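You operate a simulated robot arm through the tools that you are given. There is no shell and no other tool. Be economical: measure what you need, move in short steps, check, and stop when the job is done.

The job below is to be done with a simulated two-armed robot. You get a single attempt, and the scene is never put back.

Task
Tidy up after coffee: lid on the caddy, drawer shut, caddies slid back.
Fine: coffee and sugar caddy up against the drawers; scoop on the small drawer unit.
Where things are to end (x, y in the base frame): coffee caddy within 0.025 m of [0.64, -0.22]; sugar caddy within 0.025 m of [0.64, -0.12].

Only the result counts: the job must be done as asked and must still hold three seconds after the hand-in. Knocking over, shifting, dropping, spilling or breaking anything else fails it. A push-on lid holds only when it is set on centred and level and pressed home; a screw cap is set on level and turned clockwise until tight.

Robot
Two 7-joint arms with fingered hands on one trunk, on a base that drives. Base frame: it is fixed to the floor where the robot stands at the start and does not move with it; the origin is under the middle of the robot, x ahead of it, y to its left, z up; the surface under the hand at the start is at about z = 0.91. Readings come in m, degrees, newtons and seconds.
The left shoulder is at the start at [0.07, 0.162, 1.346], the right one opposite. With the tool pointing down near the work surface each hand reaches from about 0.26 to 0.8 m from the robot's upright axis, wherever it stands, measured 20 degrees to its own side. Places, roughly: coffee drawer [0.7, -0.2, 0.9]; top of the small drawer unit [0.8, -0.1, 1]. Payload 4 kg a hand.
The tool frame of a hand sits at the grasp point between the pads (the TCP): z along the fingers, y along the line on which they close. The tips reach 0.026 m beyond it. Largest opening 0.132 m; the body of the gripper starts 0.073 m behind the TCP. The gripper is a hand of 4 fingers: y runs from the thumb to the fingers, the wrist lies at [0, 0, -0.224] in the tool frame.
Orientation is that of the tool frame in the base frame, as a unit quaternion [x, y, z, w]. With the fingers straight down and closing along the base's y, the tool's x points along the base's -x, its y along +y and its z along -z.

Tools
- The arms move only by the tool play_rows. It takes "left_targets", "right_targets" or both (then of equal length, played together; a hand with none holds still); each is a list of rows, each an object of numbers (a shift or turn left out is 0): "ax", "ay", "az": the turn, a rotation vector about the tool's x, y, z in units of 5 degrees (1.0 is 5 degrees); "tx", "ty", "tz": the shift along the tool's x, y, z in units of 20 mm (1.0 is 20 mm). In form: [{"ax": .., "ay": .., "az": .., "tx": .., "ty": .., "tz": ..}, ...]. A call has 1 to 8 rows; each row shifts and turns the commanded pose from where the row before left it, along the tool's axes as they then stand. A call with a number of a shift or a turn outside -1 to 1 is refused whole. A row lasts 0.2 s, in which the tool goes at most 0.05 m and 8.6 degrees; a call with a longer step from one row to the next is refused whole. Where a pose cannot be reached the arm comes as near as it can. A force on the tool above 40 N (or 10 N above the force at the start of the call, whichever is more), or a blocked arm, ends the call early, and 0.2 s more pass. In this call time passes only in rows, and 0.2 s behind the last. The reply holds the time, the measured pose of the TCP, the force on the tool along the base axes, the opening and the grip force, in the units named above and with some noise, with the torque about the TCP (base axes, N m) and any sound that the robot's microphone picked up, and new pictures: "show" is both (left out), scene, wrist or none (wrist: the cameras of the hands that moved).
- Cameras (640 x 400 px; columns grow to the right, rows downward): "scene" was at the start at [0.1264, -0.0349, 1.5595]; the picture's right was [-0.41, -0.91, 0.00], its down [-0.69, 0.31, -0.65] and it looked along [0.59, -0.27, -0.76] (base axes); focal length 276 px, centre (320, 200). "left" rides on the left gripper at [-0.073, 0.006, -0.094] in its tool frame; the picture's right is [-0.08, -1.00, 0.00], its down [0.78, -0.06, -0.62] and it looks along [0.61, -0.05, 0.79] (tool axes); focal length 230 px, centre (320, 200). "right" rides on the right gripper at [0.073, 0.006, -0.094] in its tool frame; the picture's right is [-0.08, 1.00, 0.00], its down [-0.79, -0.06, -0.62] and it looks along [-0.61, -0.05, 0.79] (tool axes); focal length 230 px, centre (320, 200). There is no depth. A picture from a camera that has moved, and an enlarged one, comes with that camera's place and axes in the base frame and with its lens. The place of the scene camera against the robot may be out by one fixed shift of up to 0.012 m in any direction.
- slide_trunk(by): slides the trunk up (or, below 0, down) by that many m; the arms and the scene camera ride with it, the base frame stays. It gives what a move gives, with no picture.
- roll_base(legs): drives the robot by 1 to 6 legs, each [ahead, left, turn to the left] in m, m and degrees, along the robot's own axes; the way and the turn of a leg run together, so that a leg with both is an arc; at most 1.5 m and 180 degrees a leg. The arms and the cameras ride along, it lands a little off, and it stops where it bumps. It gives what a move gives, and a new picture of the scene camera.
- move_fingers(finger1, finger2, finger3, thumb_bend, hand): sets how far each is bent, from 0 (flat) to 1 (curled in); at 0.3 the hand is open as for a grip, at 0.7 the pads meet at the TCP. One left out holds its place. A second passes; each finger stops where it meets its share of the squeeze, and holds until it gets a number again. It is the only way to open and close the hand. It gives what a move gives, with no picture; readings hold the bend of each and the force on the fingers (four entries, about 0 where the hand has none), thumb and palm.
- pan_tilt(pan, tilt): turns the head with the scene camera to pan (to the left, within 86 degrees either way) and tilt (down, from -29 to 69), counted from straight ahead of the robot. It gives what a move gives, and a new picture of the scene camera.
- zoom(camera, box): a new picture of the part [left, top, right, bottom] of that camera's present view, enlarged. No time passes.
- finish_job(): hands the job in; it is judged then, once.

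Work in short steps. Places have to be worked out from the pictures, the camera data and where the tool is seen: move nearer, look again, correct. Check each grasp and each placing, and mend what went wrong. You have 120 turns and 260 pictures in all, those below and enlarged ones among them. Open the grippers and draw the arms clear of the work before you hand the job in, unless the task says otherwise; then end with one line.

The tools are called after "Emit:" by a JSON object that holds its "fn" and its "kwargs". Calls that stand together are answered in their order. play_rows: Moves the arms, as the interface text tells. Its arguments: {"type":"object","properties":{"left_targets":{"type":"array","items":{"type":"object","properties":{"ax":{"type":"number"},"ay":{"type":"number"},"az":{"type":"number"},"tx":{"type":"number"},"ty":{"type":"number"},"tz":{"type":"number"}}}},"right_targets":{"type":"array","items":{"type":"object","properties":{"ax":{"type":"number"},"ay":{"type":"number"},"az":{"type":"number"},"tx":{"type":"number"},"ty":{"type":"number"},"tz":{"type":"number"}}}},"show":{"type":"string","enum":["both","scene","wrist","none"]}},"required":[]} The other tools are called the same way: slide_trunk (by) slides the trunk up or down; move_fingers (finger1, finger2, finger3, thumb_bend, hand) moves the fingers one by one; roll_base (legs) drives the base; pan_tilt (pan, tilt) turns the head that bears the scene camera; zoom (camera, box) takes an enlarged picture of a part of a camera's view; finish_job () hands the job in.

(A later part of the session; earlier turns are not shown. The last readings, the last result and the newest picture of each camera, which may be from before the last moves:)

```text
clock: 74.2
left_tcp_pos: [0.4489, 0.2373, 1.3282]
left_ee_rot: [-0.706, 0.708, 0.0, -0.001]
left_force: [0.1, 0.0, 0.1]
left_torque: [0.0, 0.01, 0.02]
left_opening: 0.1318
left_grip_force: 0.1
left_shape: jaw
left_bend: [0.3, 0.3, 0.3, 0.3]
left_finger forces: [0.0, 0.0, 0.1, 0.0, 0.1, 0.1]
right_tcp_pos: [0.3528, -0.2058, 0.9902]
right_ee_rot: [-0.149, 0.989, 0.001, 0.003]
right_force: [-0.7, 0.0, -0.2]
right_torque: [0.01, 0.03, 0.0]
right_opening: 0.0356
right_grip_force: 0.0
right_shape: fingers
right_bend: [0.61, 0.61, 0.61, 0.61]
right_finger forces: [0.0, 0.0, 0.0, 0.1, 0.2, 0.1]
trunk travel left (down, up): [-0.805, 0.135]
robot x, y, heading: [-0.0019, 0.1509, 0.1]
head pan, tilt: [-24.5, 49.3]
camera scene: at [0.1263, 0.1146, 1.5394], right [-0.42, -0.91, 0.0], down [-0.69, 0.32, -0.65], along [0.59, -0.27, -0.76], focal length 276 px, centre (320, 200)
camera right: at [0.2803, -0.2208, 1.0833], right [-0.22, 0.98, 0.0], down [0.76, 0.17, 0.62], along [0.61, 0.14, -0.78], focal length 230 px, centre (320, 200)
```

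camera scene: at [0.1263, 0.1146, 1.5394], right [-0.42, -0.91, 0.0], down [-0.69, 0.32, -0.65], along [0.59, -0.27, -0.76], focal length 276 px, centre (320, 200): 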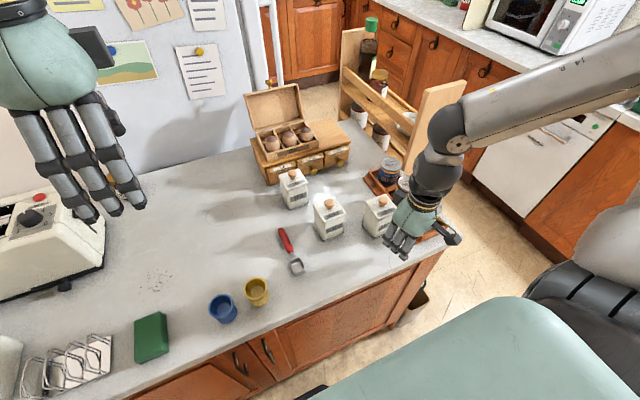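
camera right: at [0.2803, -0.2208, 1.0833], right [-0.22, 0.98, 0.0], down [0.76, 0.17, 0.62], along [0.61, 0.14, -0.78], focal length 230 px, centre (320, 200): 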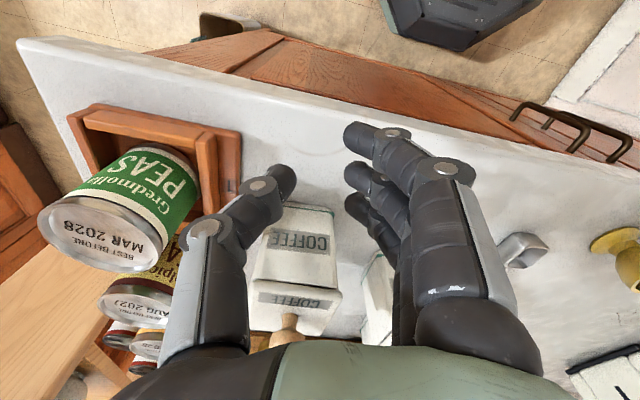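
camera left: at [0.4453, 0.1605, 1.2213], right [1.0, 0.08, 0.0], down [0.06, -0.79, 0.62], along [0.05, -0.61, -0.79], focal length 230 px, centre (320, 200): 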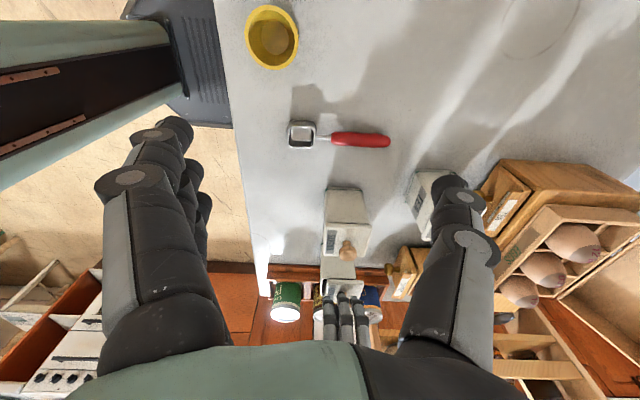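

The cans' tops (z≈0.97, nearest edge y≈-0.305) are clear of the hand. I lower to z≈0.953 and move forward to contact the caddy's front.

Emit:
{"fn": "play_rows", "kwargs": {"right_targets": [{"tz": 0.95}, {"tz": 0.9}, {"tx": -0.7, "ty": -0.22}, {"tx": -0.7, "ty": -0.22}], "show": "wrist"}}

Emit:
{"fn": "zoom", "kwargs": {"camera": "scene", "box": [300, 150, 480, 270]}}

```text
clock: 75.2
left_tcp_pos: [0.4494, 0.237, 1.3264]
left_ee_rot: [-0.706, 0.708, -0.001, -0.001]
left_force: [-0.5, 0.3, 0.0]
left_torque: [-0.02, -0.01, 0.02]
left_opening: 0.1321
left_grip_force: 0.0
left_shape: jaw
left_bend: [0.3, 0.3, 0.3, 0.3]
left_finger forces: [0.0, 0.0, 0.0, 0.1, 0.0, 0.0]
right_tcp_pos: [0.3824, -0.2044, 0.9545]
right_ee_rot: [-0.148, 0.989, 0.001, 0.003]
right_force: [1.2, -0.3, -0.4]
right_torque: [0.0, 0.03, -0.01]
right_opening: 0.0356
right_grip_force: 0.0
right_shape: fingers
right_bend: [0.61, 0.61, 0.61, 0.61]
right_finger forces: [0.0, 0.0, 0.0, 0.0, 0.1, 0.1]
trunk travel left (down, up): [-0.805, 0.135]
robot x, y, heading: [0.0035, 0.1509, -0.2]
head pan, tilt: [-24.5, 49.3]
camera right: at [0.3096, -0.2202, 1.0467], right [-0.22, 0.98, 0.0], down [0.76, 0.17, 0.62], along [0.61, 0.14, -0.78], focal length 230 px, centre (320, 200)
```

right: 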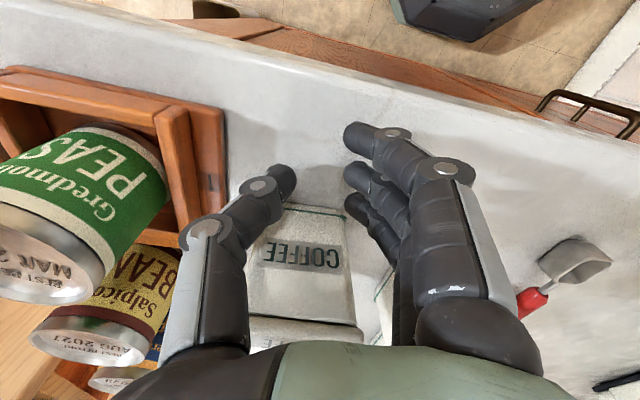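

```text
3.33 times, centred on (390, 210) of scene
camera zoom: at [0.1262, 0.1154, 1.5394], right [-0.42, -0.91, 0.0], down [-0.69, 0.32, -0.65], along [0.59, -0.27, -0.76], focal length 919 px, centre (87, 167)
```

zoom: 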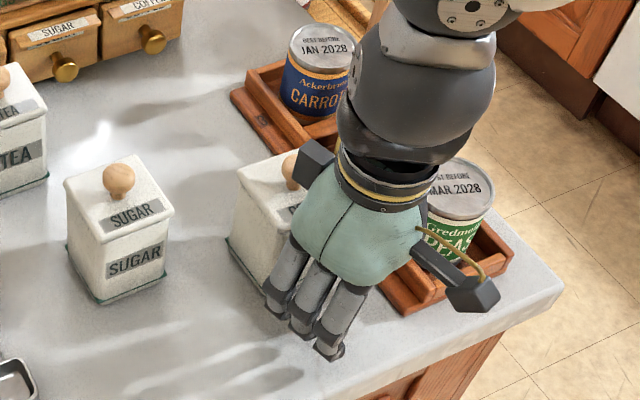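

Contacts lie symmetric about the caddy (y≈-0.205). I push on.

Emit:
{"fn": "play_rows", "kwargs": {"right_targets": [{"tx": -0.75, "ty": -0.26}, {"tx": -0.75, "ty": -0.26}, {"tx": -0.75, "ty": -0.26}, {"tx": -0.75, "ty": -0.26}, {"tx": -0.75, "ty": -0.26}], "show": "wrist"}}

Emit:
{"fn": "zoom", "kwargs": {"camera": "scene", "box": [270, 120, 450, 240]}}

```text
clock: 76.4
left_tcp_pos: [0.4477, 0.2365, 1.3277]
left_ee_rot: [-0.706, 0.708, 0.0, -0.001]
left_force: [0.1, -0.2, -0.4]
left_torque: [-0.01, 0.01, 0.0]
left_opening: 0.1318
left_grip_force: 0.1
left_shape: jaw
left_bend: [0.3, 0.3, 0.3, 0.3]
left_finger forces: [0.1, 0.1, 0.1, 0.0, 0.1, 0.1]
right_tcp_pos: [0.4614, -0.2075, 0.9543]
right_ee_rot: [-0.148, 0.989, 0.0, 0.004]
right_force: [-1.7, -0.3, -0.8]
right_torque: [-0.01, -0.02, 0.02]
right_opening: 0.0356
right_grip_force: 0.5
right_shape: fingers
right_bend: [0.61, 0.61, 0.6, 0.61]
right_finger forces: [0.1, 0.0, 0.6, 0.0, 0.8, 0.0]
trunk travel left (down, up): [-0.805, 0.135]
robot x, y, heading: [0.0007, 0.1488, -0.2]
head pan, tilt: [-24.5, 49.3]
camera right: at [0.3888, -0.2236, 1.0467], right [-0.22, 0.98, 0.0], down [0.76, 0.17, 0.62], along [0.61, 0.14, -0.78], focal length 230 px, centre (320, 200)
```

right: 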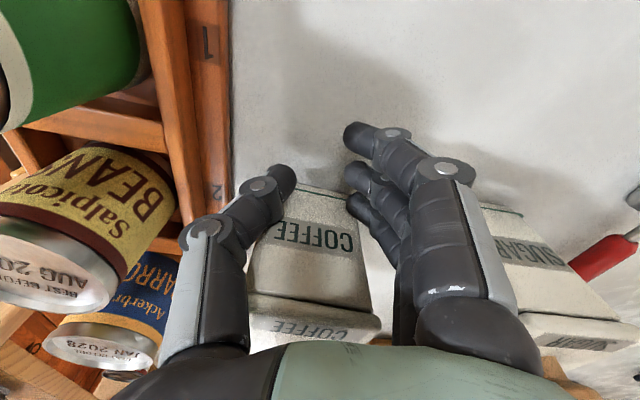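

```text
3.33 times, centred on (360, 180) of scene
camera zoom: at [0.1261, 0.1154, 1.5395], right [-0.42, -0.91, 0.0], down [-0.69, 0.32, -0.65], along [0.59, -0.27, -0.76], focal length 919 px, centre (187, 267)
```

zoom: 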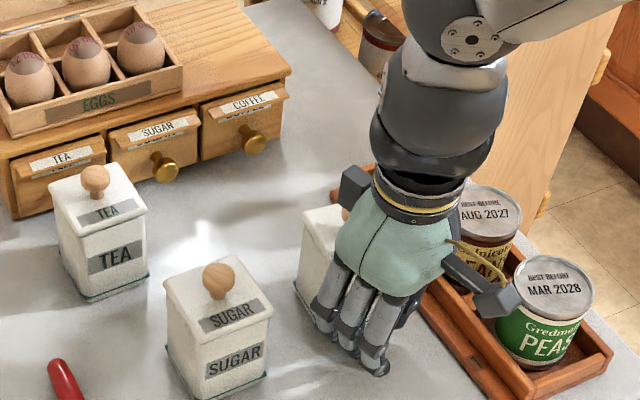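

Caddy front at x≈0.487, square and tracking well. I continue.

Emit:
{"fn": "play_rows", "kwargs": {"right_targets": [{"tx": -0.75, "ty": -0.27}, {"tx": -0.75, "ty": -0.27}, {"tx": -0.75, "ty": -0.27}, {"tx": -0.75, "ty": -0.27}, {"tx": -0.75, "ty": -0.27}], "show": "wrist"}}

Emit:
{"fn": "zoom", "kwargs": {"camera": "scene", "box": [250, 110, 430, 230]}}

```text
clock: 77.6
left_tcp_pos: [0.4497, 0.2363, 1.3277]
left_ee_rot: [-0.706, 0.708, 0.0, 0.0]
left_force: [-0.1, 0.1, 0.4]
left_torque: [0.02, -0.01, 0.0]
left_opening: 0.1321
left_grip_force: 0.1
left_shape: jaw
left_bend: [0.3, 0.3, 0.3, 0.3]
left_finger forces: [0.1, 0.0, 0.0, 0.0, 0.1, 0.1]
right_tcp_pos: [0.542, -0.2109, 0.9561]
right_ee_rot: [-0.148, 0.989, 0.001, 0.003]
right_force: [-0.6, 0.4, 0.3]
right_torque: [0.0, -0.03, -0.02]
right_opening: 0.0357
right_grip_force: 0.7
right_shape: fingers
right_bend: [0.61, 0.61, 0.61, 0.61]
right_finger forces: [0.0, 0.1, 0.6, 0.0, 0.7, 0.1]
trunk travel left (down, up): [-0.805, 0.135]
robot x, y, heading: [-0.0049, 0.15, -0.2]
head pan, tilt: [-24.5, 49.3]
camera right: at [0.469, -0.2269, 1.0476], right [-0.22, 0.98, 0.0], down [0.76, 0.17, 0.62], along [0.61, 0.14, -0.78], focal length 230 px, centre (320, 200)
```

right: 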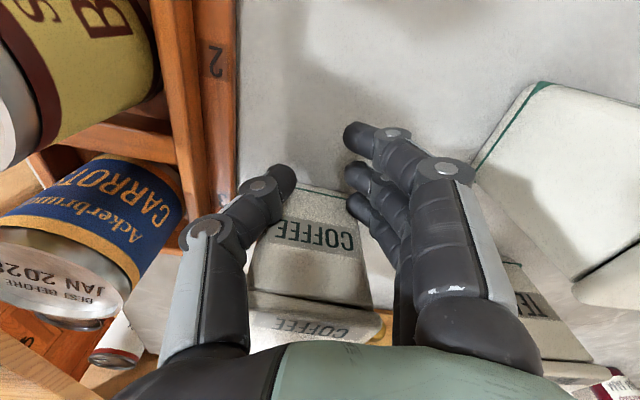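

```text
3.33 times, centred on (340, 170) of scene
camera zoom: at [0.1262, 0.1155, 1.5395], right [-0.42, -0.91, 0.0], down [-0.69, 0.32, -0.65], along [0.59, -0.27, -0.76], focal length 919 px, centre (253, 300)
```

zoom: 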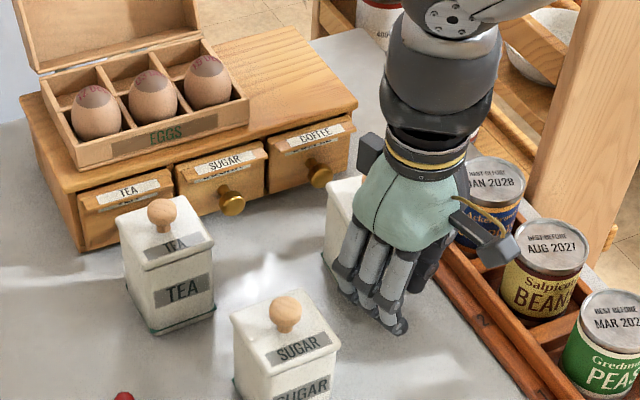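

Caddy centre ≈0.600. I push another 0.038 m.

Emit:
{"fn": "play_rows", "kwargs": {"right_targets": [{"tx": -0.6, "ty": -0.21}, {"tx": -0.6, "ty": -0.21}, {"tx": -0.6, "ty": -0.21}], "show": "wrist"}}

Emit:
{"fn": "zoom", "kwargs": {"camera": "scene", "box": [250, 110, 430, 230]}}

```text
clock: 78.4
left_tcp_pos: [0.4494, 0.2362, 1.3274]
left_ee_rot: [-0.706, 0.708, 0.0, 0.0]
left_force: [-0.2, 0.3, 0.1]
left_torque: [-0.02, -0.03, 0.01]
left_opening: 0.1319
left_grip_force: 0.1
left_shape: jaw
left_bend: [0.3, 0.3, 0.3, 0.3]
left_finger forces: [0.1, 0.0, 0.0, 0.1, 0.1, 0.0]
right_tcp_pos: [0.5786, -0.2144, 0.9552]
right_ee_rot: [-0.148, 0.989, 0.002, 0.004]
right_force: [-0.7, -0.2, 0.2]
right_torque: [0.02, -0.01, 0.04]
right_opening: 0.0358
right_grip_force: 0.9
right_shape: fingers
right_bend: [0.61, 0.61, 0.61, 0.61]
right_finger forces: [0.0, 0.0, 0.8, 0.1, 0.6, 0.0]
trunk travel left (down, up): [-0.805, 0.135]
robot x, y, heading: [-0.0014, 0.1494, 0.1]
head pan, tilt: [-24.5, 49.3]
camera right: at [0.5064, -0.2288, 1.0477], right [-0.22, 0.98, 0.0], down [0.76, 0.17, 0.62], along [0.61, 0.14, -0.78], focal length 230 px, centre (320, 200)
```

right: 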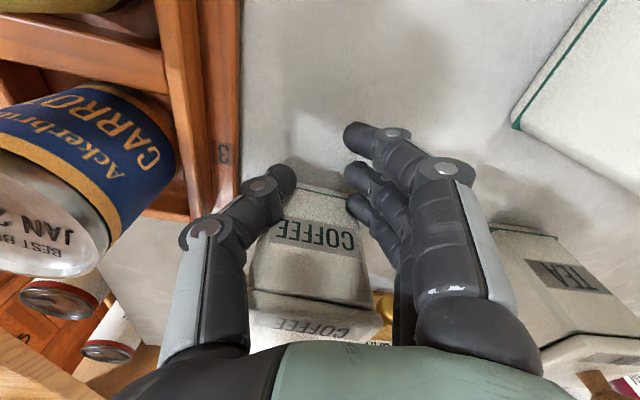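

```text
3.33 times, centred on (340, 170) of scene
camera zoom: at [0.1255, 0.115, 1.5395], right [-0.42, -0.91, 0.0], down [-0.69, 0.32, -0.65], along [0.59, -0.27, -0.76], focal length 919 px, centre (253, 300)
```

zoom: 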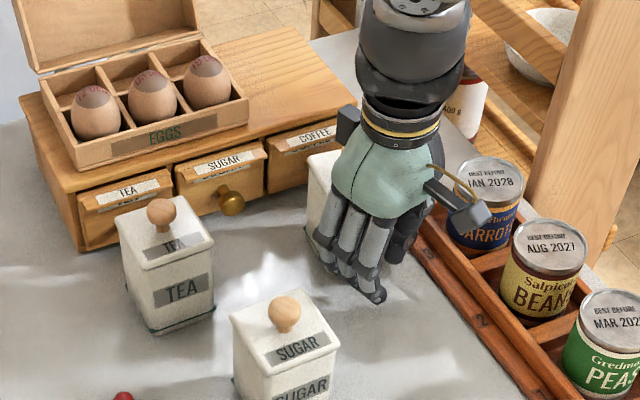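

Coffee caddy is at about (0.637,-0.217). I back off, rise, and inspect it.

Emit:
{"fn": "play_rows", "kwargs": {"right_targets": [{"tx": 0.8, "ty": 0.24}, {"tx": 0.9, "ty": 0.28}, {"tx": 0.9, "ty": 0.28, "tz": -0.5}, {"tz": -1}, {"tz": -1}, {"tz": -1}, {"tz": -1}, {"tz": -1}], "show": "wrist"}}

Emit:
{"fn": "zoom", "kwargs": {"camera": "scene", "box": [270, 130, 390, 250]}}

Emit:
{"fn": "zoom", "kwargs": {"camera": "right", "box": [220, 100, 420, 300]}}

```text
clock: 80.2
left_tcp_pos: [0.4483, 0.237, 1.3279]
left_ee_rot: [-0.707, 0.708, 0.0, 0.0]
left_force: [-0.8, 0.0, 0.0]
left_torque: [-0.01, -0.04, 0.0]
left_opening: 0.1317
left_grip_force: 0.1
left_shape: jaw
left_bend: [0.3, 0.3, 0.3, 0.3]
left_finger forces: [0.1, 0.0, 0.0, 0.0, 0.0, 0.1]
right_tcp_pos: [0.5239, -0.2128, 1.065]
right_ee_rot: [-0.149, 0.989, 0.0, 0.003]
right_force: [-0.5, 0.2, 0.3]
right_torque: [0.0, 0.04, -0.01]
right_opening: 0.0356
right_grip_force: 0.0
right_shape: fingers
right_bend: [0.61, 0.61, 0.61, 0.61]
right_finger forces: [0.0, 0.1, 0.0, 0.0, 0.0, 0.0]
trunk travel left (down, up): [-0.805, 0.135]
robot x, y, heading: [0.0026, 0.1505, -0.3]
head pan, tilt: [-24.5, 49.3]
camera right: at [0.451, -0.2286, 1.158], right [-0.22, 0.98, 0.0], down [0.76, 0.17, 0.62], along [0.61, 0.14, -0.78], focal length 230 px, centre (320, 200)
```

right: 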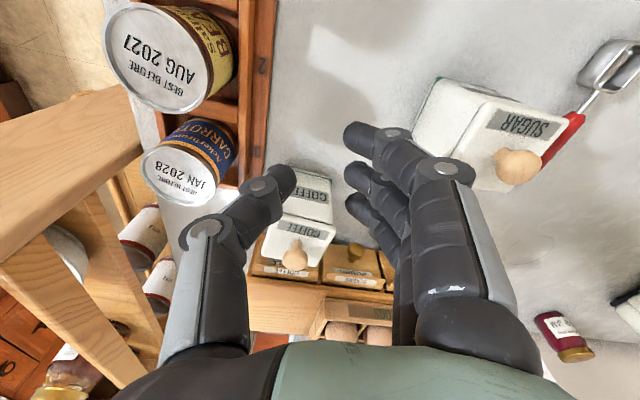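

```text
3.33 times, centred on (330, 190) of scene
camera zoom: at [0.1249, 0.1155, 1.5395], right [-0.42, -0.91, 0.0], down [-0.69, 0.32, -0.65], along [0.59, -0.27, -0.76], focal length 919 px, centre (287, 233)
```

zoom: 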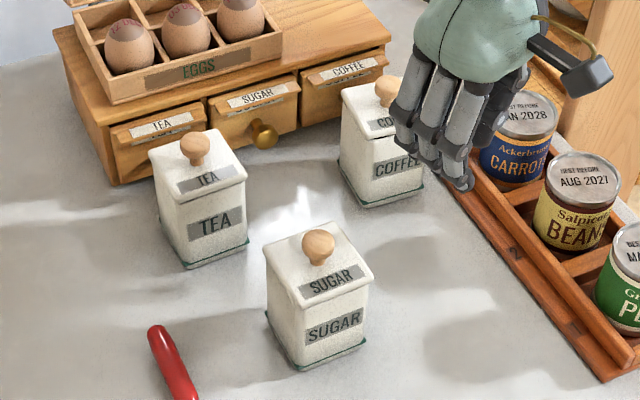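

```text
2.00 times, centred on (320, 200) of right
camera zoom: at [0.451, -0.2286, 1.158], right [-0.22, 0.98, 0.0], down [0.76, 0.17, 0.62], along [0.61, 0.14, -0.78], focal length 460 px, centre (320, 200)
```

zoom: 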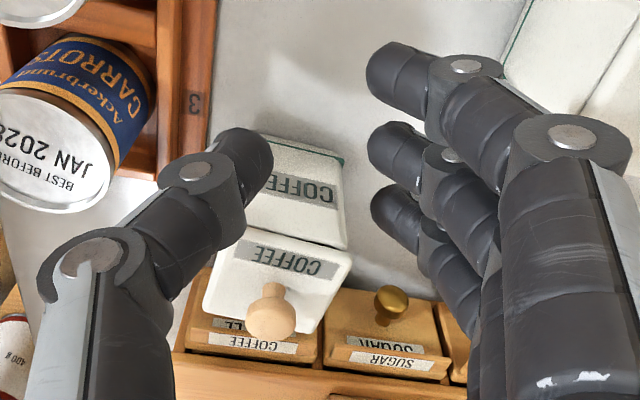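

Coffee caddy stands at about (0.639,-0.211), lid seated and drawers flush. Now the sugar caddy: I straighten the yaw and move above it.

Emit:
{"fn": "play_rows", "kwargs": {"right_targets": [{"az": 1, "tz": -1}, {"az": 1, "tz": -1}, {"az": 1}, {"az": 0.4}, {"ty": 1, "tx": 0.25}, {"ty": 1, "tx": 0.25}, {"ty": 1, "tx": 0.25}, {"ty": 1, "tx": 0.25}], "show": "none"}}

Emit:
{"fn": "move_fingers", "kwargs": {"hand": "right", "finger1": 0.38, "finger2": 0.38, "finger3": 0.38, "thumb_bend": 0.38}}

Emit:
{"fn": "play_rows", "kwargs": {"right_targets": [{"ty": 1}, {"ty": 1}, {"ty": 0.7}], "show": "wrist"}}

```text
clock: 82.0
left_tcp_pos: [0.4477, 0.2369, 1.3262]
left_ee_rot: [-0.706, 0.708, 0.001, 0.0]
left_force: [-0.3, 0.0, 0.0]
left_torque: [-0.04, -0.02, 0.01]
left_opening: 0.1321
left_grip_force: 0.1
left_shape: jaw
left_bend: [0.3, 0.3, 0.3, 0.3]
left_finger forces: [0.0, 0.0, 0.0, 0.1, 0.0, 0.1]
right_tcp_pos: [0.5018, -0.1337, 1.1066]
right_ee_rot: [0.0, 1.0, 0.001, 0.003]
right_force: [-0.6, 0.0, -0.2]
right_torque: [-0.01, -0.02, 0.01]
right_opening: 0.0356
right_grip_force: 0.0
right_shape: fingers
right_bend: [0.61, 0.61, 0.61, 0.61]
right_finger forces: [0.1, 0.0, 0.1, 0.1, 0.0, 0.0]
trunk travel left (down, up): [-0.805, 0.135]
robot x, y, heading: [-0.002, 0.1536, -0.1]
head pan, tilt: [-24.5, 49.3]
```

```text
clock: 83.0
left_tcp_pos: [0.4488, 0.2369, 1.328]
left_ee_rot: [-0.706, 0.708, 0.0, 0.0]
left_force: [-0.8, 0.5, -0.1]
left_torque: [0.03, 0.02, 0.0]
left_opening: 0.1321
left_grip_force: 0.1
left_shape: jaw
left_bend: [0.3, 0.3, 0.3, 0.3]
left_finger forces: [0.0, 0.0, 0.0, 0.0, 0.0, 0.1]
right_tcp_pos: [0.5025, -0.1343, 1.1052]
right_ee_rot: [0.0, 1.0, 0.002, 0.003]
right_force: [-0.3, -0.7, 0.3]
right_torque: [-0.01, 0.0, -0.01]
right_opening: 0.1099
right_grip_force: 0.1
right_shape: fingers
right_bend: [0.38, 0.38, 0.38, 0.38]
right_finger forces: [0.0, 0.0, 0.0, 0.1, 0.0, 0.0]
trunk travel left (down, up): [-0.805, 0.135]
robot x, y, heading: [-0.0002, 0.1506, -0.3]
head pan, tilt: [-24.5, 49.3]
```

```text
clock: 83.8
left_tcp_pos: [0.4496, 0.2368, 1.3274]
left_ee_rot: [-0.706, 0.708, 0.0, 0.0]
left_force: [0.7, -1.2, -0.1]
left_torque: [-0.03, 0.04, 0.03]
left_opening: 0.1321
left_grip_force: 0.0
left_shape: jaw
left_bend: [0.3, 0.3, 0.3, 0.3]
left_finger forces: [0.1, 0.0, 0.0, 0.0, 0.0, 0.0]
right_tcp_pos: [0.5026, -0.0788, 1.1048]
right_ee_rot: [0.0, 1.0, 0.001, 0.002]
right_force: [0.1, 0.0, -0.4]
right_torque: [0.01, -0.01, 0.02]
right_opening: 0.1099
right_grip_force: 0.0
right_shape: fingers
right_bend: [0.38, 0.38, 0.38, 0.38]
right_finger forces: [0.0, 0.0, 0.0, 0.0, 0.0, 0.0]
trunk travel left (down, up): [-0.805, 0.135]
robot x, y, heading: [0.0024, 0.1501, 0.1]
head pan, tilt: [-24.5, 49.3]
camera right: at [0.4291, -0.0733, 1.1978], right [0.08, 1.0, 0.0], down [0.78, -0.06, 0.62], along [0.62, -0.05, -0.78], focal length 230 px, centre (320, 200)
```

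right: 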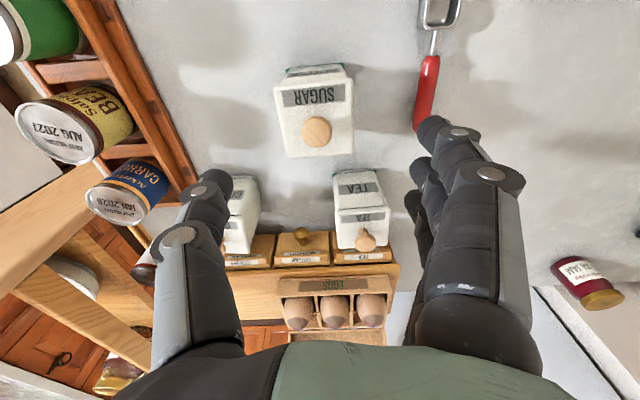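

Sugar at (0.503,-0.082), tea at (0.6425,-0.036). I lower around the sugar caddy to z≈0.963.

Emit:
{"fn": "play_rows", "kwargs": {"right_targets": [{"tz": 1, "ty": -0.15}, {"tz": 1}, {"tz": 1}, {"tz": 1}, {"tz": 1}, {"tz": 1}, {"tz": 1.0}], "show": "wrist"}}

Emit:
{"fn": "move_fingers", "kwargs": {"hand": "right", "finger1": 0.58, "finger2": 0.58, "finger3": 0.58, "thumb_bend": 0.58}}

```text
clock: 85.4
left_tcp_pos: [0.4496, 0.2377, 1.3276]
left_ee_rot: [-0.707, 0.707, 0.001, 0.0]
left_force: [0.8, 0.9, -0.5]
left_torque: [-0.01, 0.02, 0.01]
left_opening: 0.1318
left_grip_force: 0.1
left_shape: jaw
left_bend: [0.3, 0.3, 0.3, 0.3]
left_finger forces: [0.1, 0.0, 0.0, 0.1, 0.0, 0.1]
right_tcp_pos: [0.5048, -0.0815, 0.9629]
right_ee_rot: [0.0, 1.0, 0.002, 0.003]
right_force: [0.6, 0.3, 0.2]
right_torque: [0.02, 0.03, 0.02]
right_opening: 0.1096
right_grip_force: 0.1
right_shape: fingers
right_bend: [0.38, 0.38, 0.38, 0.38]
right_finger forces: [0.1, 0.0, 0.0, 0.0, 0.0, 0.1]
trunk travel left (down, up): [-0.805, 0.135]
robot x, y, heading: [0.0002, 0.1486, -0.3]
head pan, tilt: [-24.5, 49.3]
camera right: at [0.4298, -0.0756, 1.0567], right [0.08, 1.0, 0.0], down [0.78, -0.06, 0.62], along [0.62, -0.04, -0.78], focal length 230 px, centre (320, 200)
```

right: 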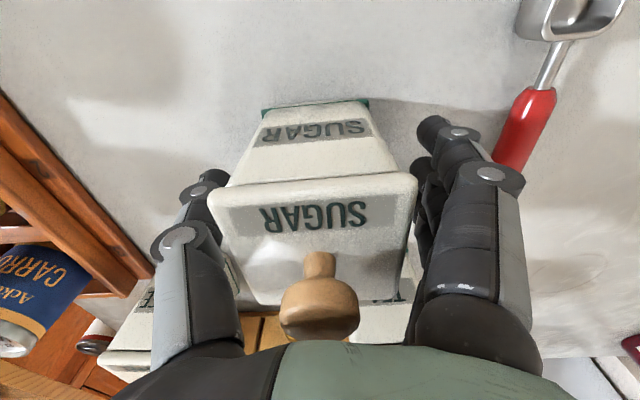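

```text
clock: 86.4
left_tcp_pos: [0.4492, 0.2359, 1.3272]
left_ee_rot: [-0.706, 0.708, 0.0, -0.001]
left_force: [-1.0, -0.9, 0.3]
left_torque: [0.02, 0.01, 0.0]
left_opening: 0.1317
left_grip_force: 0.1
left_shape: jaw
left_bend: [0.3, 0.3, 0.3, 0.3]
left_finger forces: [0.0, 0.1, 0.1, 0.1, 0.0, 0.0]
right_tcp_pos: [0.5035, -0.0805, 0.9647]
right_ee_rot: [-0.001, 1.0, 0.001, 0.003]
right_force: [-0.1, -0.7, 0.7]
right_torque: [0.0, 0.0, 0.04]
right_opening: 0.0638
right_grip_force: 8.3
right_shape: fingers
right_bend: [0.53, 0.53, 0.53, 0.54]
right_finger forces: [2.5, 2.8, 2.9, 0.0, 7.7, 0.1]
trunk travel left (down, up): [-0.805, 0.135]
robot x, y, heading: [0.0029, 0.1548, -0.2]
head pan, tilt: [-24.5, 49.3]
heard: snap
```

Gripped (snap sound again; I'll press both lids later). I lift 3 mm and carry it to about (0.565,-0.12).

Emit:
{"fn": "play_rows", "kwargs": {"right_targets": [{"tz": -0.15}, {"tx": -0.5, "ty": -0.6}, {"tx": -0.6, "ty": -0.6}, {"tx": -0.6, "ty": -0.5}, {"tx": -0.6, "ty": -0.3}, {"tx": -0.7}], "show": "wrist"}}

Emit:
{"fn": "zoom", "kwargs": {"camera": "scene", "box": [250, 120, 400, 250]}}

```text
clock: 87.8
left_tcp_pos: [0.4499, 0.2368, 1.3281]
left_ee_rot: [-0.706, 0.708, 0.0, 0.0]
left_force: [0.1, 0.0, -0.1]
left_torque: [0.0, -0.01, 0.04]
left_opening: 0.1319
left_grip_force: 0.1
left_shape: jaw
left_bend: [0.3, 0.3, 0.3, 0.3]
left_finger forces: [0.0, 0.0, 0.0, 0.1, 0.1, 0.0]
right_tcp_pos: [0.5616, -0.1244, 0.9702]
right_ee_rot: [-0.001, 1.0, 0.003, 0.003]
right_force: [-0.2, 0.3, -3.1]
right_torque: [0.04, 0.0, -0.03]
right_opening: 0.0635
right_grip_force: 7.2
right_shape: fingers
right_bend: [0.53, 0.53, 0.53, 0.54]
right_finger forces: [2.5, 2.5, 2.9, 0.0, 7.9, 0.0]
right hand out of reach, approached as far as the arm can: row 6
trunk travel left (down, up): [-0.805, 0.135]
robot x, y, heading: [-0.0006, 0.1507, -0.5]
head pan, tilt: [-24.5, 49.3]
camera right: at [0.4875, -0.1185, 1.0627], right [0.08, 1.0, 0.01], down [0.78, -0.06, 0.62], along [0.62, -0.04, -0.78], focal length 230 px, centre (320, 200)
```

right: 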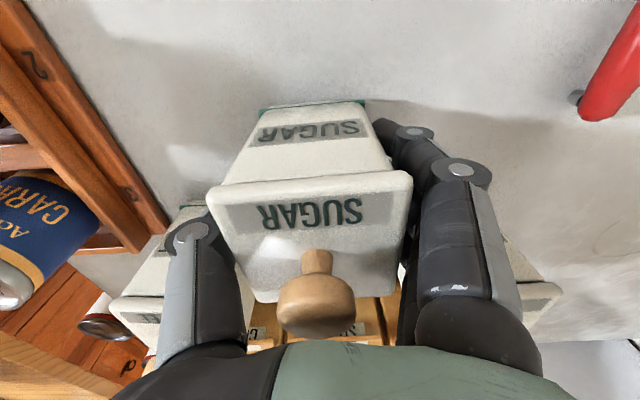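

```text
3.08 times, centred on (325, 185) of scene
camera zoom: at [0.1266, 0.1148, 1.5394], right [-0.42, -0.91, 0.0], down [-0.69, 0.32, -0.65], along [0.59, -0.27, -0.76], focal length 848 px, centre (305, 246)
```

zoom: 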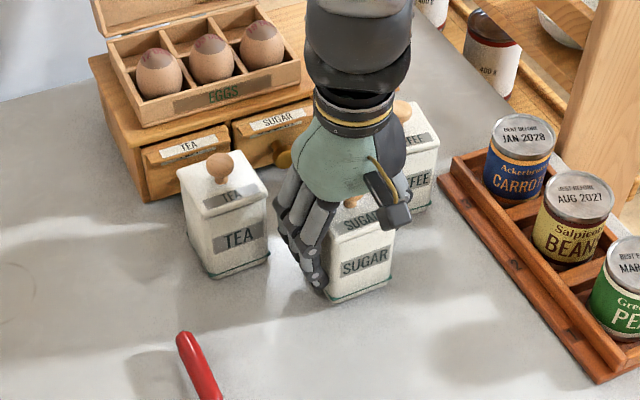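

The sugar caddy is at (0.562,-0.124). I set it down and release.

Emit:
{"fn": "play_rows", "kwargs": {"right_targets": [{"tz": 0.15}, {"tz": 0.12}, {"tz": 0.08}], "show": "none"}}

Emit:
{"fn": "move_fingers", "kwargs": {"hand": "right", "finger1": 0.45, "finger2": 0.45, "finger3": 0.45, "thumb_bend": 0.4}}

Emit:
{"fn": "play_rows", "kwargs": {"right_targets": [{"tz": -0.5}, {"tz": -1}, {"tz": -1}, {"tz": -1}, {"tz": -1}, {"tz": -1, "tx": 0.5}, {"tx": 1}, {"tx": 1}], "show": "wrist"}}

```text
clock: 88.6
left_tcp_pos: [0.4488, 0.2358, 1.3276]
left_ee_rot: [-0.707, 0.707, -0.001, 0.0]
left_force: [-0.2, -0.7, 0.1]
left_torque: [0.0, 0.01, -0.01]
left_opening: 0.1317
left_grip_force: 0.1
left_shape: jaw
left_bend: [0.3, 0.3, 0.3, 0.3]
left_finger forces: [0.1, 0.0, 0.1, 0.0, 0.0, 0.0]
right_tcp_pos: [0.5586, -0.1258, 0.9662]
right_ee_rot: [-0.001, 1.0, 0.003, 0.004]
right_force: [-0.6, 0.0, -4.0]
right_torque: [0.0, 0.0, 0.04]
right_opening: 0.0637
right_grip_force: 7.7
right_shape: fingers
right_bend: [0.53, 0.53, 0.53, 0.54]
right_finger forces: [2.5, 2.6, 2.9, 0.1, 7.9, 0.0]
right hand out of reach, approached as far as the arm can: row 2
trunk travel left (down, up): [-0.805, 0.135]
robot x, y, heading: [-0.0019, 0.1486, 0.0]
head pan, tilt: [-24.5, 49.3]
```

```text
clock: 89.6
left_tcp_pos: [0.4477, 0.237, 1.3273]
left_ee_rot: [-0.707, 0.707, 0.0, 0.0]
left_force: [0.2, 0.4, 1.1]
left_torque: [0.0, -0.06, -0.03]
left_opening: 0.1318
left_grip_force: 0.0
left_shape: jaw
left_bend: [0.3, 0.3, 0.3, 0.3]
left_finger forces: [0.0, 0.0, 0.0, 0.0, 0.0, 0.1]
right_tcp_pos: [0.559, -0.1256, 0.9657]
right_ee_rot: [0.0, 1.0, 0.002, 0.005]
right_force: [0.5, 0.1, 0.2]
right_torque: [-0.01, -0.01, -0.01]
right_opening: 0.0948
right_grip_force: 0.1
right_shape: fingers
right_bend: [0.45, 0.45, 0.45, 0.4]
right_finger forces: [0.0, 0.0, 0.0, 0.0, 0.0, 0.0]
trunk travel left (down, up): [-0.805, 0.135]
robot x, y, heading: [-0.0001, 0.1487, 0.1]
head pan, tilt: [-24.5, 49.3]
heard: snap
```

```text
clock: 91.4
left_tcp_pos: [0.4476, 0.2366, 1.3274]
left_ee_rot: [-0.706, 0.708, 0.001, 0.0]
left_force: [-0.4, -0.6, 0.3]
left_torque: [0.01, -0.03, 0.01]
left_opening: 0.132
left_grip_force: 0.0
left_shape: jaw
left_bend: [0.3, 0.3, 0.3, 0.3]
left_finger forces: [0.1, 0.0, 0.0, 0.0, 0.0, 0.0]
right_tcp_pos: [0.5066, -0.1266, 1.0753]
right_ee_rot: [-0.001, 1.0, 0.001, 0.003]
right_force: [-0.6, 0.1, 0.3]
right_torque: [0.02, -0.02, 0.01]
right_opening: 0.0944
right_grip_force: 0.1
right_shape: fingers
right_bend: [0.45, 0.45, 0.45, 0.4]
right_finger forces: [0.0, 0.1, 0.0, 0.0, 0.0, 0.0]
trunk travel left (down, up): [-0.805, 0.135]
robot x, y, heading: [-0.0022, 0.1511, 0.0]
head pan, tilt: [-24.5, 49.3]
camera right: at [0.4331, -0.1206, 1.1677], right [0.08, 1.0, 0.0], down [0.78, -0.06, 0.62], along [0.62, -0.04, -0.78], focal length 230 px, centre (320, 200)
```

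right: 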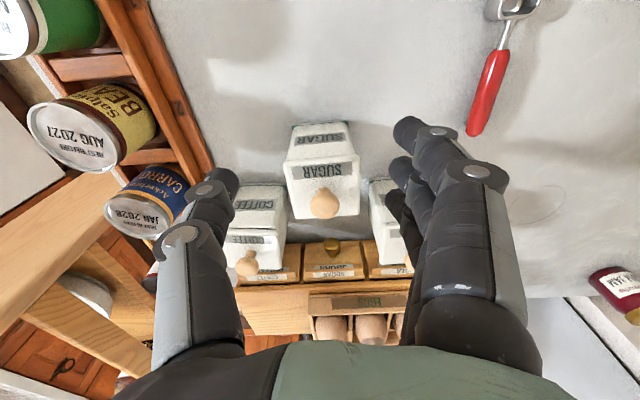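

Sugar at (0.561,-0.125). For more reach I roll 0.10 m further left, then set up the same two-point push.

Emit:
{"fn": "roll_base", "kwargs": {"legs": [[0, 0.1, 0]]}}

Emit:
{"fn": "move_fingers", "kwargs": {"hand": "right", "finger1": 0.61, "finger2": 0.61, "finger3": 0.61, "thumb_bend": 0.61}}

Emit:
{"fn": "play_rows", "kwargs": {"right_targets": [{"tx": 0.4, "ty": -1}, {"tx": 0.4, "ty": -1}, {"tx": 0.4, "ty": -1}, {"tx": 0.5, "ty": -1}, {"tx": 0.5, "ty": -0.95}, {"az": -1}, {"az": -1}, {"az": -1}], "show": "wrist"}}

```text
clock: 92.5
left_tcp_pos: [0.4497, 0.3322, 1.3284]
left_ee_rot: [-0.705, 0.709, 0.001, 0.002]
left_force: [0.4, 0.0, -0.7]
left_torque: [-0.02, -0.01, 0.02]
left_opening: 0.1317
left_grip_force: 0.2
left_shape: jaw
left_bend: [0.3, 0.3, 0.3, 0.3]
left_finger forces: [0.0, 0.0, 0.1, 0.0, 0.0, 0.0]
right_tcp_pos: [0.5071, -0.0303, 1.0727]
right_ee_rot: [0.001, 1.0, 0.002, 0.004]
right_force: [0.8, -0.6, 0.3]
right_torque: [0.01, 0.02, 0.0]
right_opening: 0.0946
right_grip_force: 0.0
right_shape: fingers
right_bend: [0.45, 0.45, 0.45, 0.4]
right_finger forces: [0.0, 0.0, 0.0, 0.0, 0.0, 0.0]
trunk travel left (down, up): [-0.805, 0.135]
robot x, y, heading: [-0.0035, 0.2498, -0.2]
head pan, tilt: [-24.5, 49.3]
camera scene: at [0.1256, 0.2101, 1.5394], right [-0.42, -0.91, 0.0], down [-0.69, 0.32, -0.65], along [0.59, -0.27, -0.76], focal length 276 px, centre (320, 200)
```

scene: 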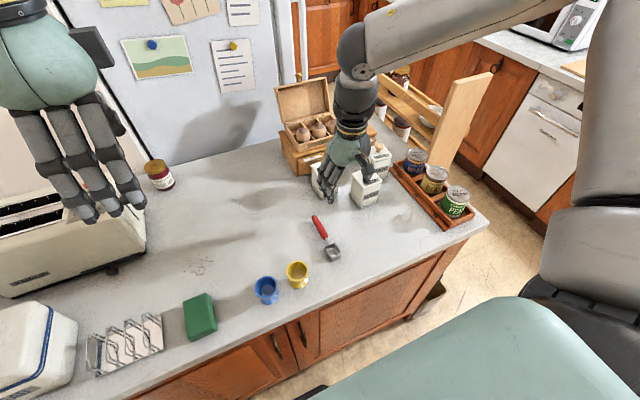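

```text
clock: 93.5
left_tcp_pos: [0.4497, 0.3359, 1.3284]
left_ee_rot: [-0.705, 0.709, 0.0, 0.0]
left_force: [-0.7, 0.0, -0.4]
left_torque: [0.0, 0.01, 0.0]
left_opening: 0.1318
left_grip_force: 0.0
left_shape: jaw
left_bend: [0.3, 0.3, 0.3, 0.3]
left_finger forces: [0.0, 0.0, 0.0, 0.0, 0.0, 0.0]
right_tcp_pos: [0.5075, -0.0264, 1.0738]
right_ee_rot: [0.0, 1.0, 0.002, 0.002]
right_force: [0.2, 0.4, -0.1]
right_torque: [-0.03, 0.01, -0.03]
right_opening: 0.0369
right_grip_force: 0.1
right_shape: fingers
right_bend: [0.61, 0.61, 0.61, 0.61]
right_finger forces: [0.0, 0.1, 0.1, 0.0, 0.1, 0.0]
trunk travel left (down, up): [-0.805, 0.135]
robot x, y, heading: [0.0013, 0.2509, -0.3]
head pan, tilt: [-24.5, 49.3]
```

```text
clock: 95.3
left_tcp_pos: [0.4485, 0.3351, 1.3276]
left_ee_rot: [-0.706, 0.709, 0.0, -0.001]
left_force: [0.1, 0.3, 0.7]
left_torque: [0.01, -0.02, -0.01]
left_opening: 0.1319
left_grip_force: 0.2
left_shape: jaw
left_bend: [0.3, 0.3, 0.3, 0.3]
left_finger forces: [0.0, 0.0, 0.0, 0.0, 0.1, 0.0]
right_tcp_pos: [0.4638, -0.1256, 1.0737]
right_ee_rot: [-0.131, 0.991, 0.001, 0.003]
right_force: [-0.6, 0.2, -0.3]
right_torque: [0.0, 0.04, -0.01]
right_opening: 0.0369
right_grip_force: 0.0
right_shape: fingers
right_bend: [0.61, 0.61, 0.61, 0.61]
right_finger forces: [0.0, 0.0, 0.0, 0.0, 0.0, 0.0]
trunk travel left (down, up): [-0.805, 0.135]
robot x, y, heading: [0.0013, 0.2521, -0.5]
head pan, tilt: [-24.5, 49.3]
camera right: at [0.3902, -0.14, 1.1666], right [-0.18, 0.98, 0.0], down [0.77, 0.14, 0.62], along [0.61, 0.12, -0.78], focal length 230 px, centre (320, 200)
```

right: 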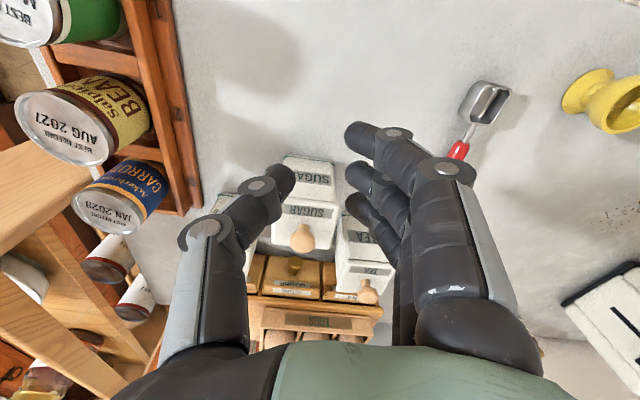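

I lower to z≈0.954 behind the sugar caddy and push it forward to contact and beyond.

Emit:
{"fn": "play_rows", "kwargs": {"right_targets": [{"tz": 1}, {"tz": 1}, {"tz": 1}, {"tz": 1}, {"tz": 1}, {"tz": 1}], "show": "none"}}

Emit:
{"fn": "play_rows", "kwargs": {"right_targets": [{"tx": -0.76, "ty": -0.23}, {"tx": -0.76, "ty": -0.23}, {"tx": -0.76, "ty": -0.23}, {"tx": -0.76, "ty": -0.23}], "show": "wrist"}}

Emit:
{"fn": "zoom", "kwargs": {"camera": "scene", "box": [270, 100, 450, 230]}}

```text
clock: 96.7
left_tcp_pos: [0.4504, 0.3353, 1.3277]
left_ee_rot: [-0.706, 0.709, 0.001, 0.001]
left_force: [0.0, -0.3, -0.9]
left_torque: [0.01, -0.01, -0.04]
left_opening: 0.1318
left_grip_force: 0.1
left_shape: jaw
left_bend: [0.3, 0.3, 0.3, 0.3]
left_finger forces: [0.1, 0.0, 0.0, 0.1, 0.0, 0.1]
right_tcp_pos: [0.4649, -0.1258, 0.9537]
right_ee_rot: [-0.13, 0.991, 0.002, 0.004]
right_force: [0.2, -0.1, 0.4]
right_torque: [-0.02, -0.02, 0.04]
right_opening: 0.0369
right_grip_force: 0.0
right_shape: fingers
right_bend: [0.61, 0.61, 0.61, 0.61]
right_finger forces: [0.0, 0.0, 0.0, 0.0, 0.1, 0.0]
trunk travel left (down, up): [-0.805, 0.135]
robot x, y, heading: [-0.0044, 0.252, -0.3]
head pan, tilt: [-24.5, 49.3]
```

```text
clock: 97.7
left_tcp_pos: [0.4506, 0.3366, 1.3273]
left_ee_rot: [-0.705, 0.709, 0.0, 0.0]
left_force: [0.6, -0.6, -0.7]
left_torque: [0.0, 0.0, 0.02]
left_opening: 0.1318
left_grip_force: 0.1
left_shape: jaw
left_bend: [0.3, 0.3, 0.3, 0.3]
left_finger forces: [0.0, 0.0, 0.1, 0.0, 0.0, 0.0]
right_tcp_pos: [0.5285, -0.1274, 0.9539]
right_ee_rot: [-0.129, 0.992, 0.001, 0.002]
right_force: [-1.3, -0.5, 0.7]
right_torque: [-0.02, 0.01, -0.04]
right_opening: 0.0369
right_grip_force: 0.6
right_shape: fingers
right_bend: [0.61, 0.61, 0.6, 0.61]
right_finger forces: [0.1, 0.0, 0.7, 0.0, 0.8, 0.0]
trunk travel left (down, up): [-0.805, 0.135]
robot x, y, heading: [-0.0019, 0.2505, -0.3]
head pan, tilt: [-24.5, 49.3]
heard: snap
camera right: at [0.456, -0.1411, 1.0467], right [-0.18, 0.98, 0.0], down [0.77, 0.14, 0.62], along [0.61, 0.11, -0.78], focal length 230 px, centre (320, 200)
```

right: 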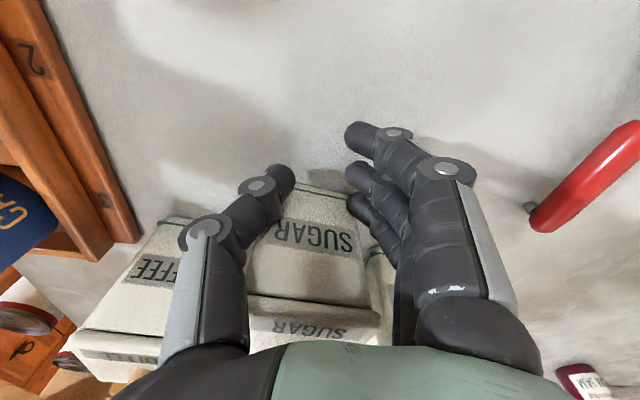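

```text
3.08 times, centred on (360, 165) of scene
camera zoom: at [0.1264, 0.215, 1.5394], right [-0.42, -0.91, 0.0], down [-0.69, 0.32, -0.65], along [0.59, -0.27, -0.76], focal length 848 px, centre (197, 308)
```

zoom: 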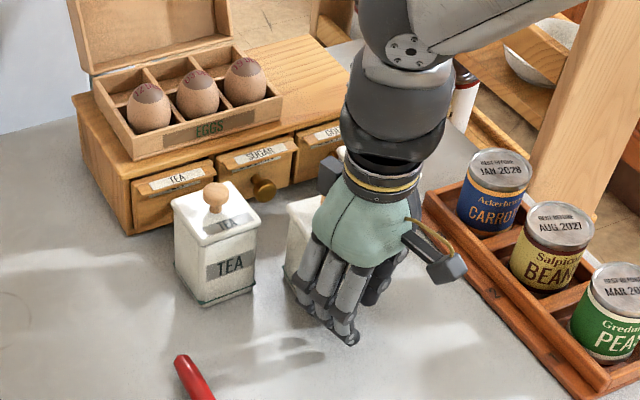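

Sugar centre is now ≈0.587. I push another 0.052 m with slight +y.

Emit:
{"fn": "play_rows", "kwargs": {"right_targets": [{"tx": -0.64, "ty": -0.12}, {"tx": -0.64, "ty": -0.12}, {"tx": -0.64, "ty": -0.12}, {"tx": -0.62, "ty": -0.12}], "show": "wrist"}}

```text
clock: 98.7
left_tcp_pos: [0.4495, 0.335, 1.3267]
left_ee_rot: [-0.705, 0.709, 0.0, 0.0]
left_force: [0.6, 0.8, 0.3]
left_torque: [0.0, 0.02, 0.03]
left_opening: 0.1319
left_grip_force: 0.0
left_shape: jaw
left_bend: [0.3, 0.3, 0.3, 0.3]
left_finger forces: [0.0, 0.1, 0.0, 0.0, 0.0, 0.0]
right_tcp_pos: [0.5794, -0.1246, 0.9551]
right_ee_rot: [-0.129, 0.992, 0.0, 0.004]
right_force: [-0.4, -0.6, 0.8]
right_torque: [-0.05, 0.02, 0.0]
right_opening: 0.0371
right_grip_force: 0.5
right_shape: fingers
right_bend: [0.61, 0.61, 0.61, 0.61]
right_finger forces: [0.0, 0.0, 0.5, 0.1, 0.8, 0.0]
trunk travel left (down, up): [-0.805, 0.135]
robot x, y, heading: [0.0026, 0.2512, -0.2]
head pan, tilt: [-24.5, 49.3]
camera right: at [0.507, -0.1372, 1.0467], right [-0.18, 0.98, 0.0], down [0.77, 0.14, 0.62], along [0.61, 0.11, -0.78], focal length 230 px, centre (320, 200)
```

right: 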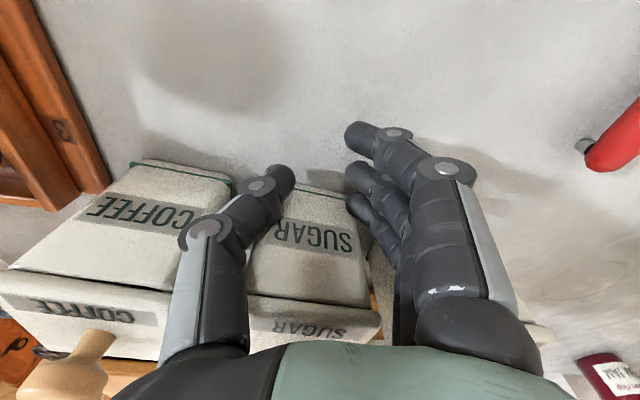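

Sugar at x≈0.637. I back off and rise to view the result.

Emit:
{"fn": "play_rows", "kwargs": {"right_targets": [{"tx": 0.8, "ty": 0.21}, {"tx": 0.9, "ty": 0.24}, {"tx": 0.9, "ty": 0.24, "tz": -0.5}, {"tx": 0.9, "ty": 0.24, "tz": -1}, {"tz": -1, "az": 1}, {"tz": -1, "az": 1}, {"tz": -1, "az": 1}, {"tz": -1}], "show": "both"}}

Emit:
{"fn": "zoom", "kwargs": {"camera": "scene", "box": [270, 80, 450, 210]}}

Emit:
{"fn": "zoom", "kwargs": {"camera": "right", "box": [160, 100, 480, 300]}}

```text
clock: 100.5
left_tcp_pos: [0.4487, 0.3367, 1.3272]
left_ee_rot: [-0.705, 0.709, 0.0, 0.0]
left_force: [0.0, 0.2, 0.4]
left_torque: [0.01, -0.01, 0.01]
left_opening: 0.132
left_grip_force: 0.1
left_shape: jaw
left_bend: [0.3, 0.3, 0.3, 0.3]
left_finger forces: [0.1, 0.0, 0.1, 0.0, 0.0, 0.0]
right_tcp_pos: [0.5062, -0.1246, 1.0663]
right_ee_rot: [0.001, 1.0, 0.001, 0.003]
right_force: [0.6, -0.6, -0.9]
right_torque: [-0.02, 0.0, 0.0]
right_opening: 0.0368
right_grip_force: 0.0
right_shape: fingers
right_bend: [0.61, 0.61, 0.61, 0.61]
right_finger forces: [0.0, 0.0, 0.1, 0.1, 0.0, 0.0]
trunk travel left (down, up): [-0.805, 0.135]
robot x, y, heading: [-0.0022, 0.2516, -0.3]
head pan, tilt: [-24.5, 49.3]
heard: snap
camera scene: at [0.1251, 0.2152, 1.5395], right [-0.42, -0.91, 0.0], down [-0.69, 0.32, -0.65], along [0.59, -0.27, -0.76], focal length 276 px, centre (320, 200)
camera right: at [0.4327, -0.1182, 1.1572], right [0.08, 1.0, 0.0], down [0.78, -0.06, 0.62], along [0.62, -0.05, -0.78], focal length 230 px, centre (320, 200)
```

scene: 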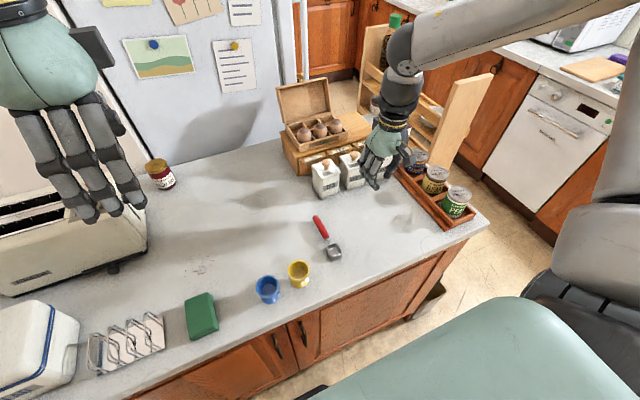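
right: 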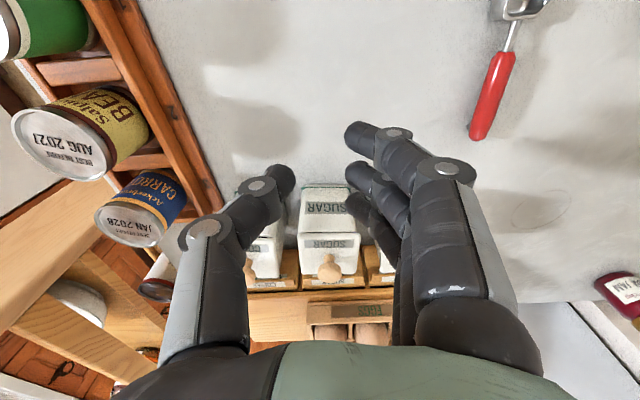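

```text
3.08 times, centred on (360, 145) of scene
camera zoom: at [0.1251, 0.2152, 1.5395], right [-0.42, -0.91, 0.0], down [-0.69, 0.32, -0.65], along [0.59, -0.27, -0.76], focal length 848 px, centre (197, 369)
```

zoom: 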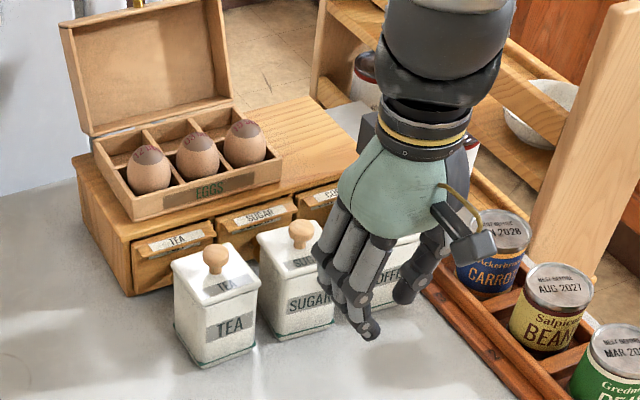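

```text
2.00 times, centred on (320, 200) of right
camera zoom: at [0.4327, -0.1182, 1.1572], right [0.08, 1.0, 0.0], down [0.78, -0.06, 0.62], along [0.62, -0.05, -0.78], focal length 460 px, centre (320, 200)
```

zoom: 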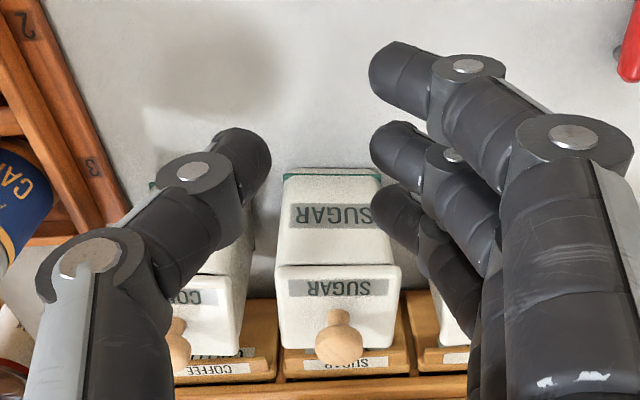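

Both caddies stand in place (sugar ≈(0.641,-0.125)). Next the scoop: it lies along x at y≈0.04, handle x 0.47–0.55. I raise the hand and roll a little left and ahead for reach.

Emit:
{"fn": "play_rows", "kwargs": {"right_targets": [{"tz": -1, "tx": 1}, {"tz": -1, "tx": 1}, {"tz": -1, "tx": 1}, {"tz": -1, "tx": 1}], "show": "none"}}

Emit:
{"fn": "roll_base", "kwargs": {"legs": [[0.08, 0.06, 0]]}}

```text
clock: 101.5
left_tcp_pos: [0.4472, 0.3352, 1.3285]
left_ee_rot: [-0.705, 0.709, -0.001, 0.0]
left_force: [-0.3, -0.2, -0.1]
left_torque: [-0.04, 0.01, 0.01]
left_opening: 0.1318
left_grip_force: 0.1
left_shape: jaw
left_bend: [0.3, 0.3, 0.3, 0.3]
left_finger forces: [0.0, 0.0, 0.0, 0.0, 0.1, 0.0]
right_tcp_pos: [0.424, -0.1247, 1.1444]
right_ee_rot: [0.002, 1.0, 0.001, 0.004]
right_force: [0.5, -0.5, -0.3]
right_torque: [0.0, 0.01, 0.01]
right_opening: 0.0367
right_grip_force: 0.2
right_shape: fingers
right_bend: [0.61, 0.61, 0.61, 0.61]
right_finger forces: [0.0, 0.0, 0.0, 0.0, 0.1, 0.0]
trunk travel left (down, up): [-0.805, 0.135]
robot x, y, heading: [-0.0007, 0.249, -0.2]
head pan, tilt: [-24.5, 49.3]
```

```text
clock: 102.7
left_tcp_pos: [0.5228, 0.3863, 1.324]
left_ee_rot: [-0.701, 0.714, 0.001, -0.004]
left_force: [0.4, 1.2, 0.0]
left_torque: [-0.05, 0.09, 0.01]
left_opening: 0.1317
left_grip_force: 0.1
left_shape: jaw
left_bend: [0.3, 0.3, 0.3, 0.3]
left_finger forces: [0.0, 0.1, 0.1, 0.0, 0.0, 0.1]
right_tcp_pos: [0.4917, -0.0745, 1.1426]
right_ee_rot: [0.007, 1.0, 0.0, -0.001]
right_force: [0.8, 0.5, 0.2]
right_torque: [-0.01, 0.08, -0.02]
right_opening: 0.0368
right_grip_force: 0.1
right_shape: fingers
right_bend: [0.61, 0.61, 0.61, 0.61]
right_finger forces: [0.0, 0.0, 0.0, 0.1, 0.0, 0.0]
trunk travel left (down, up): [-0.805, 0.135]
robot x, y, heading: [0.0639, 0.303, -1.1]
head pan, tilt: [-24.5, 49.3]
stopped in leg 1: the robot was blocked; the commanded pose is now the measured one
camera scene: at [0.1989, 0.2697, 1.5387], right [-0.43, -0.9, 0.01], down [-0.69, 0.32, -0.65], along [0.58, -0.28, -0.76], focal length 276 px, centre (320, 200)
```

scene: 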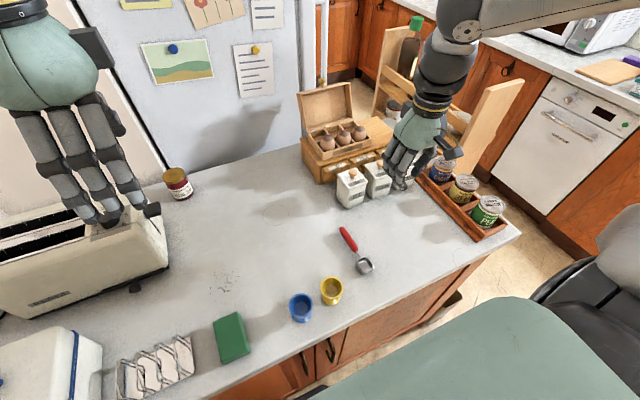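

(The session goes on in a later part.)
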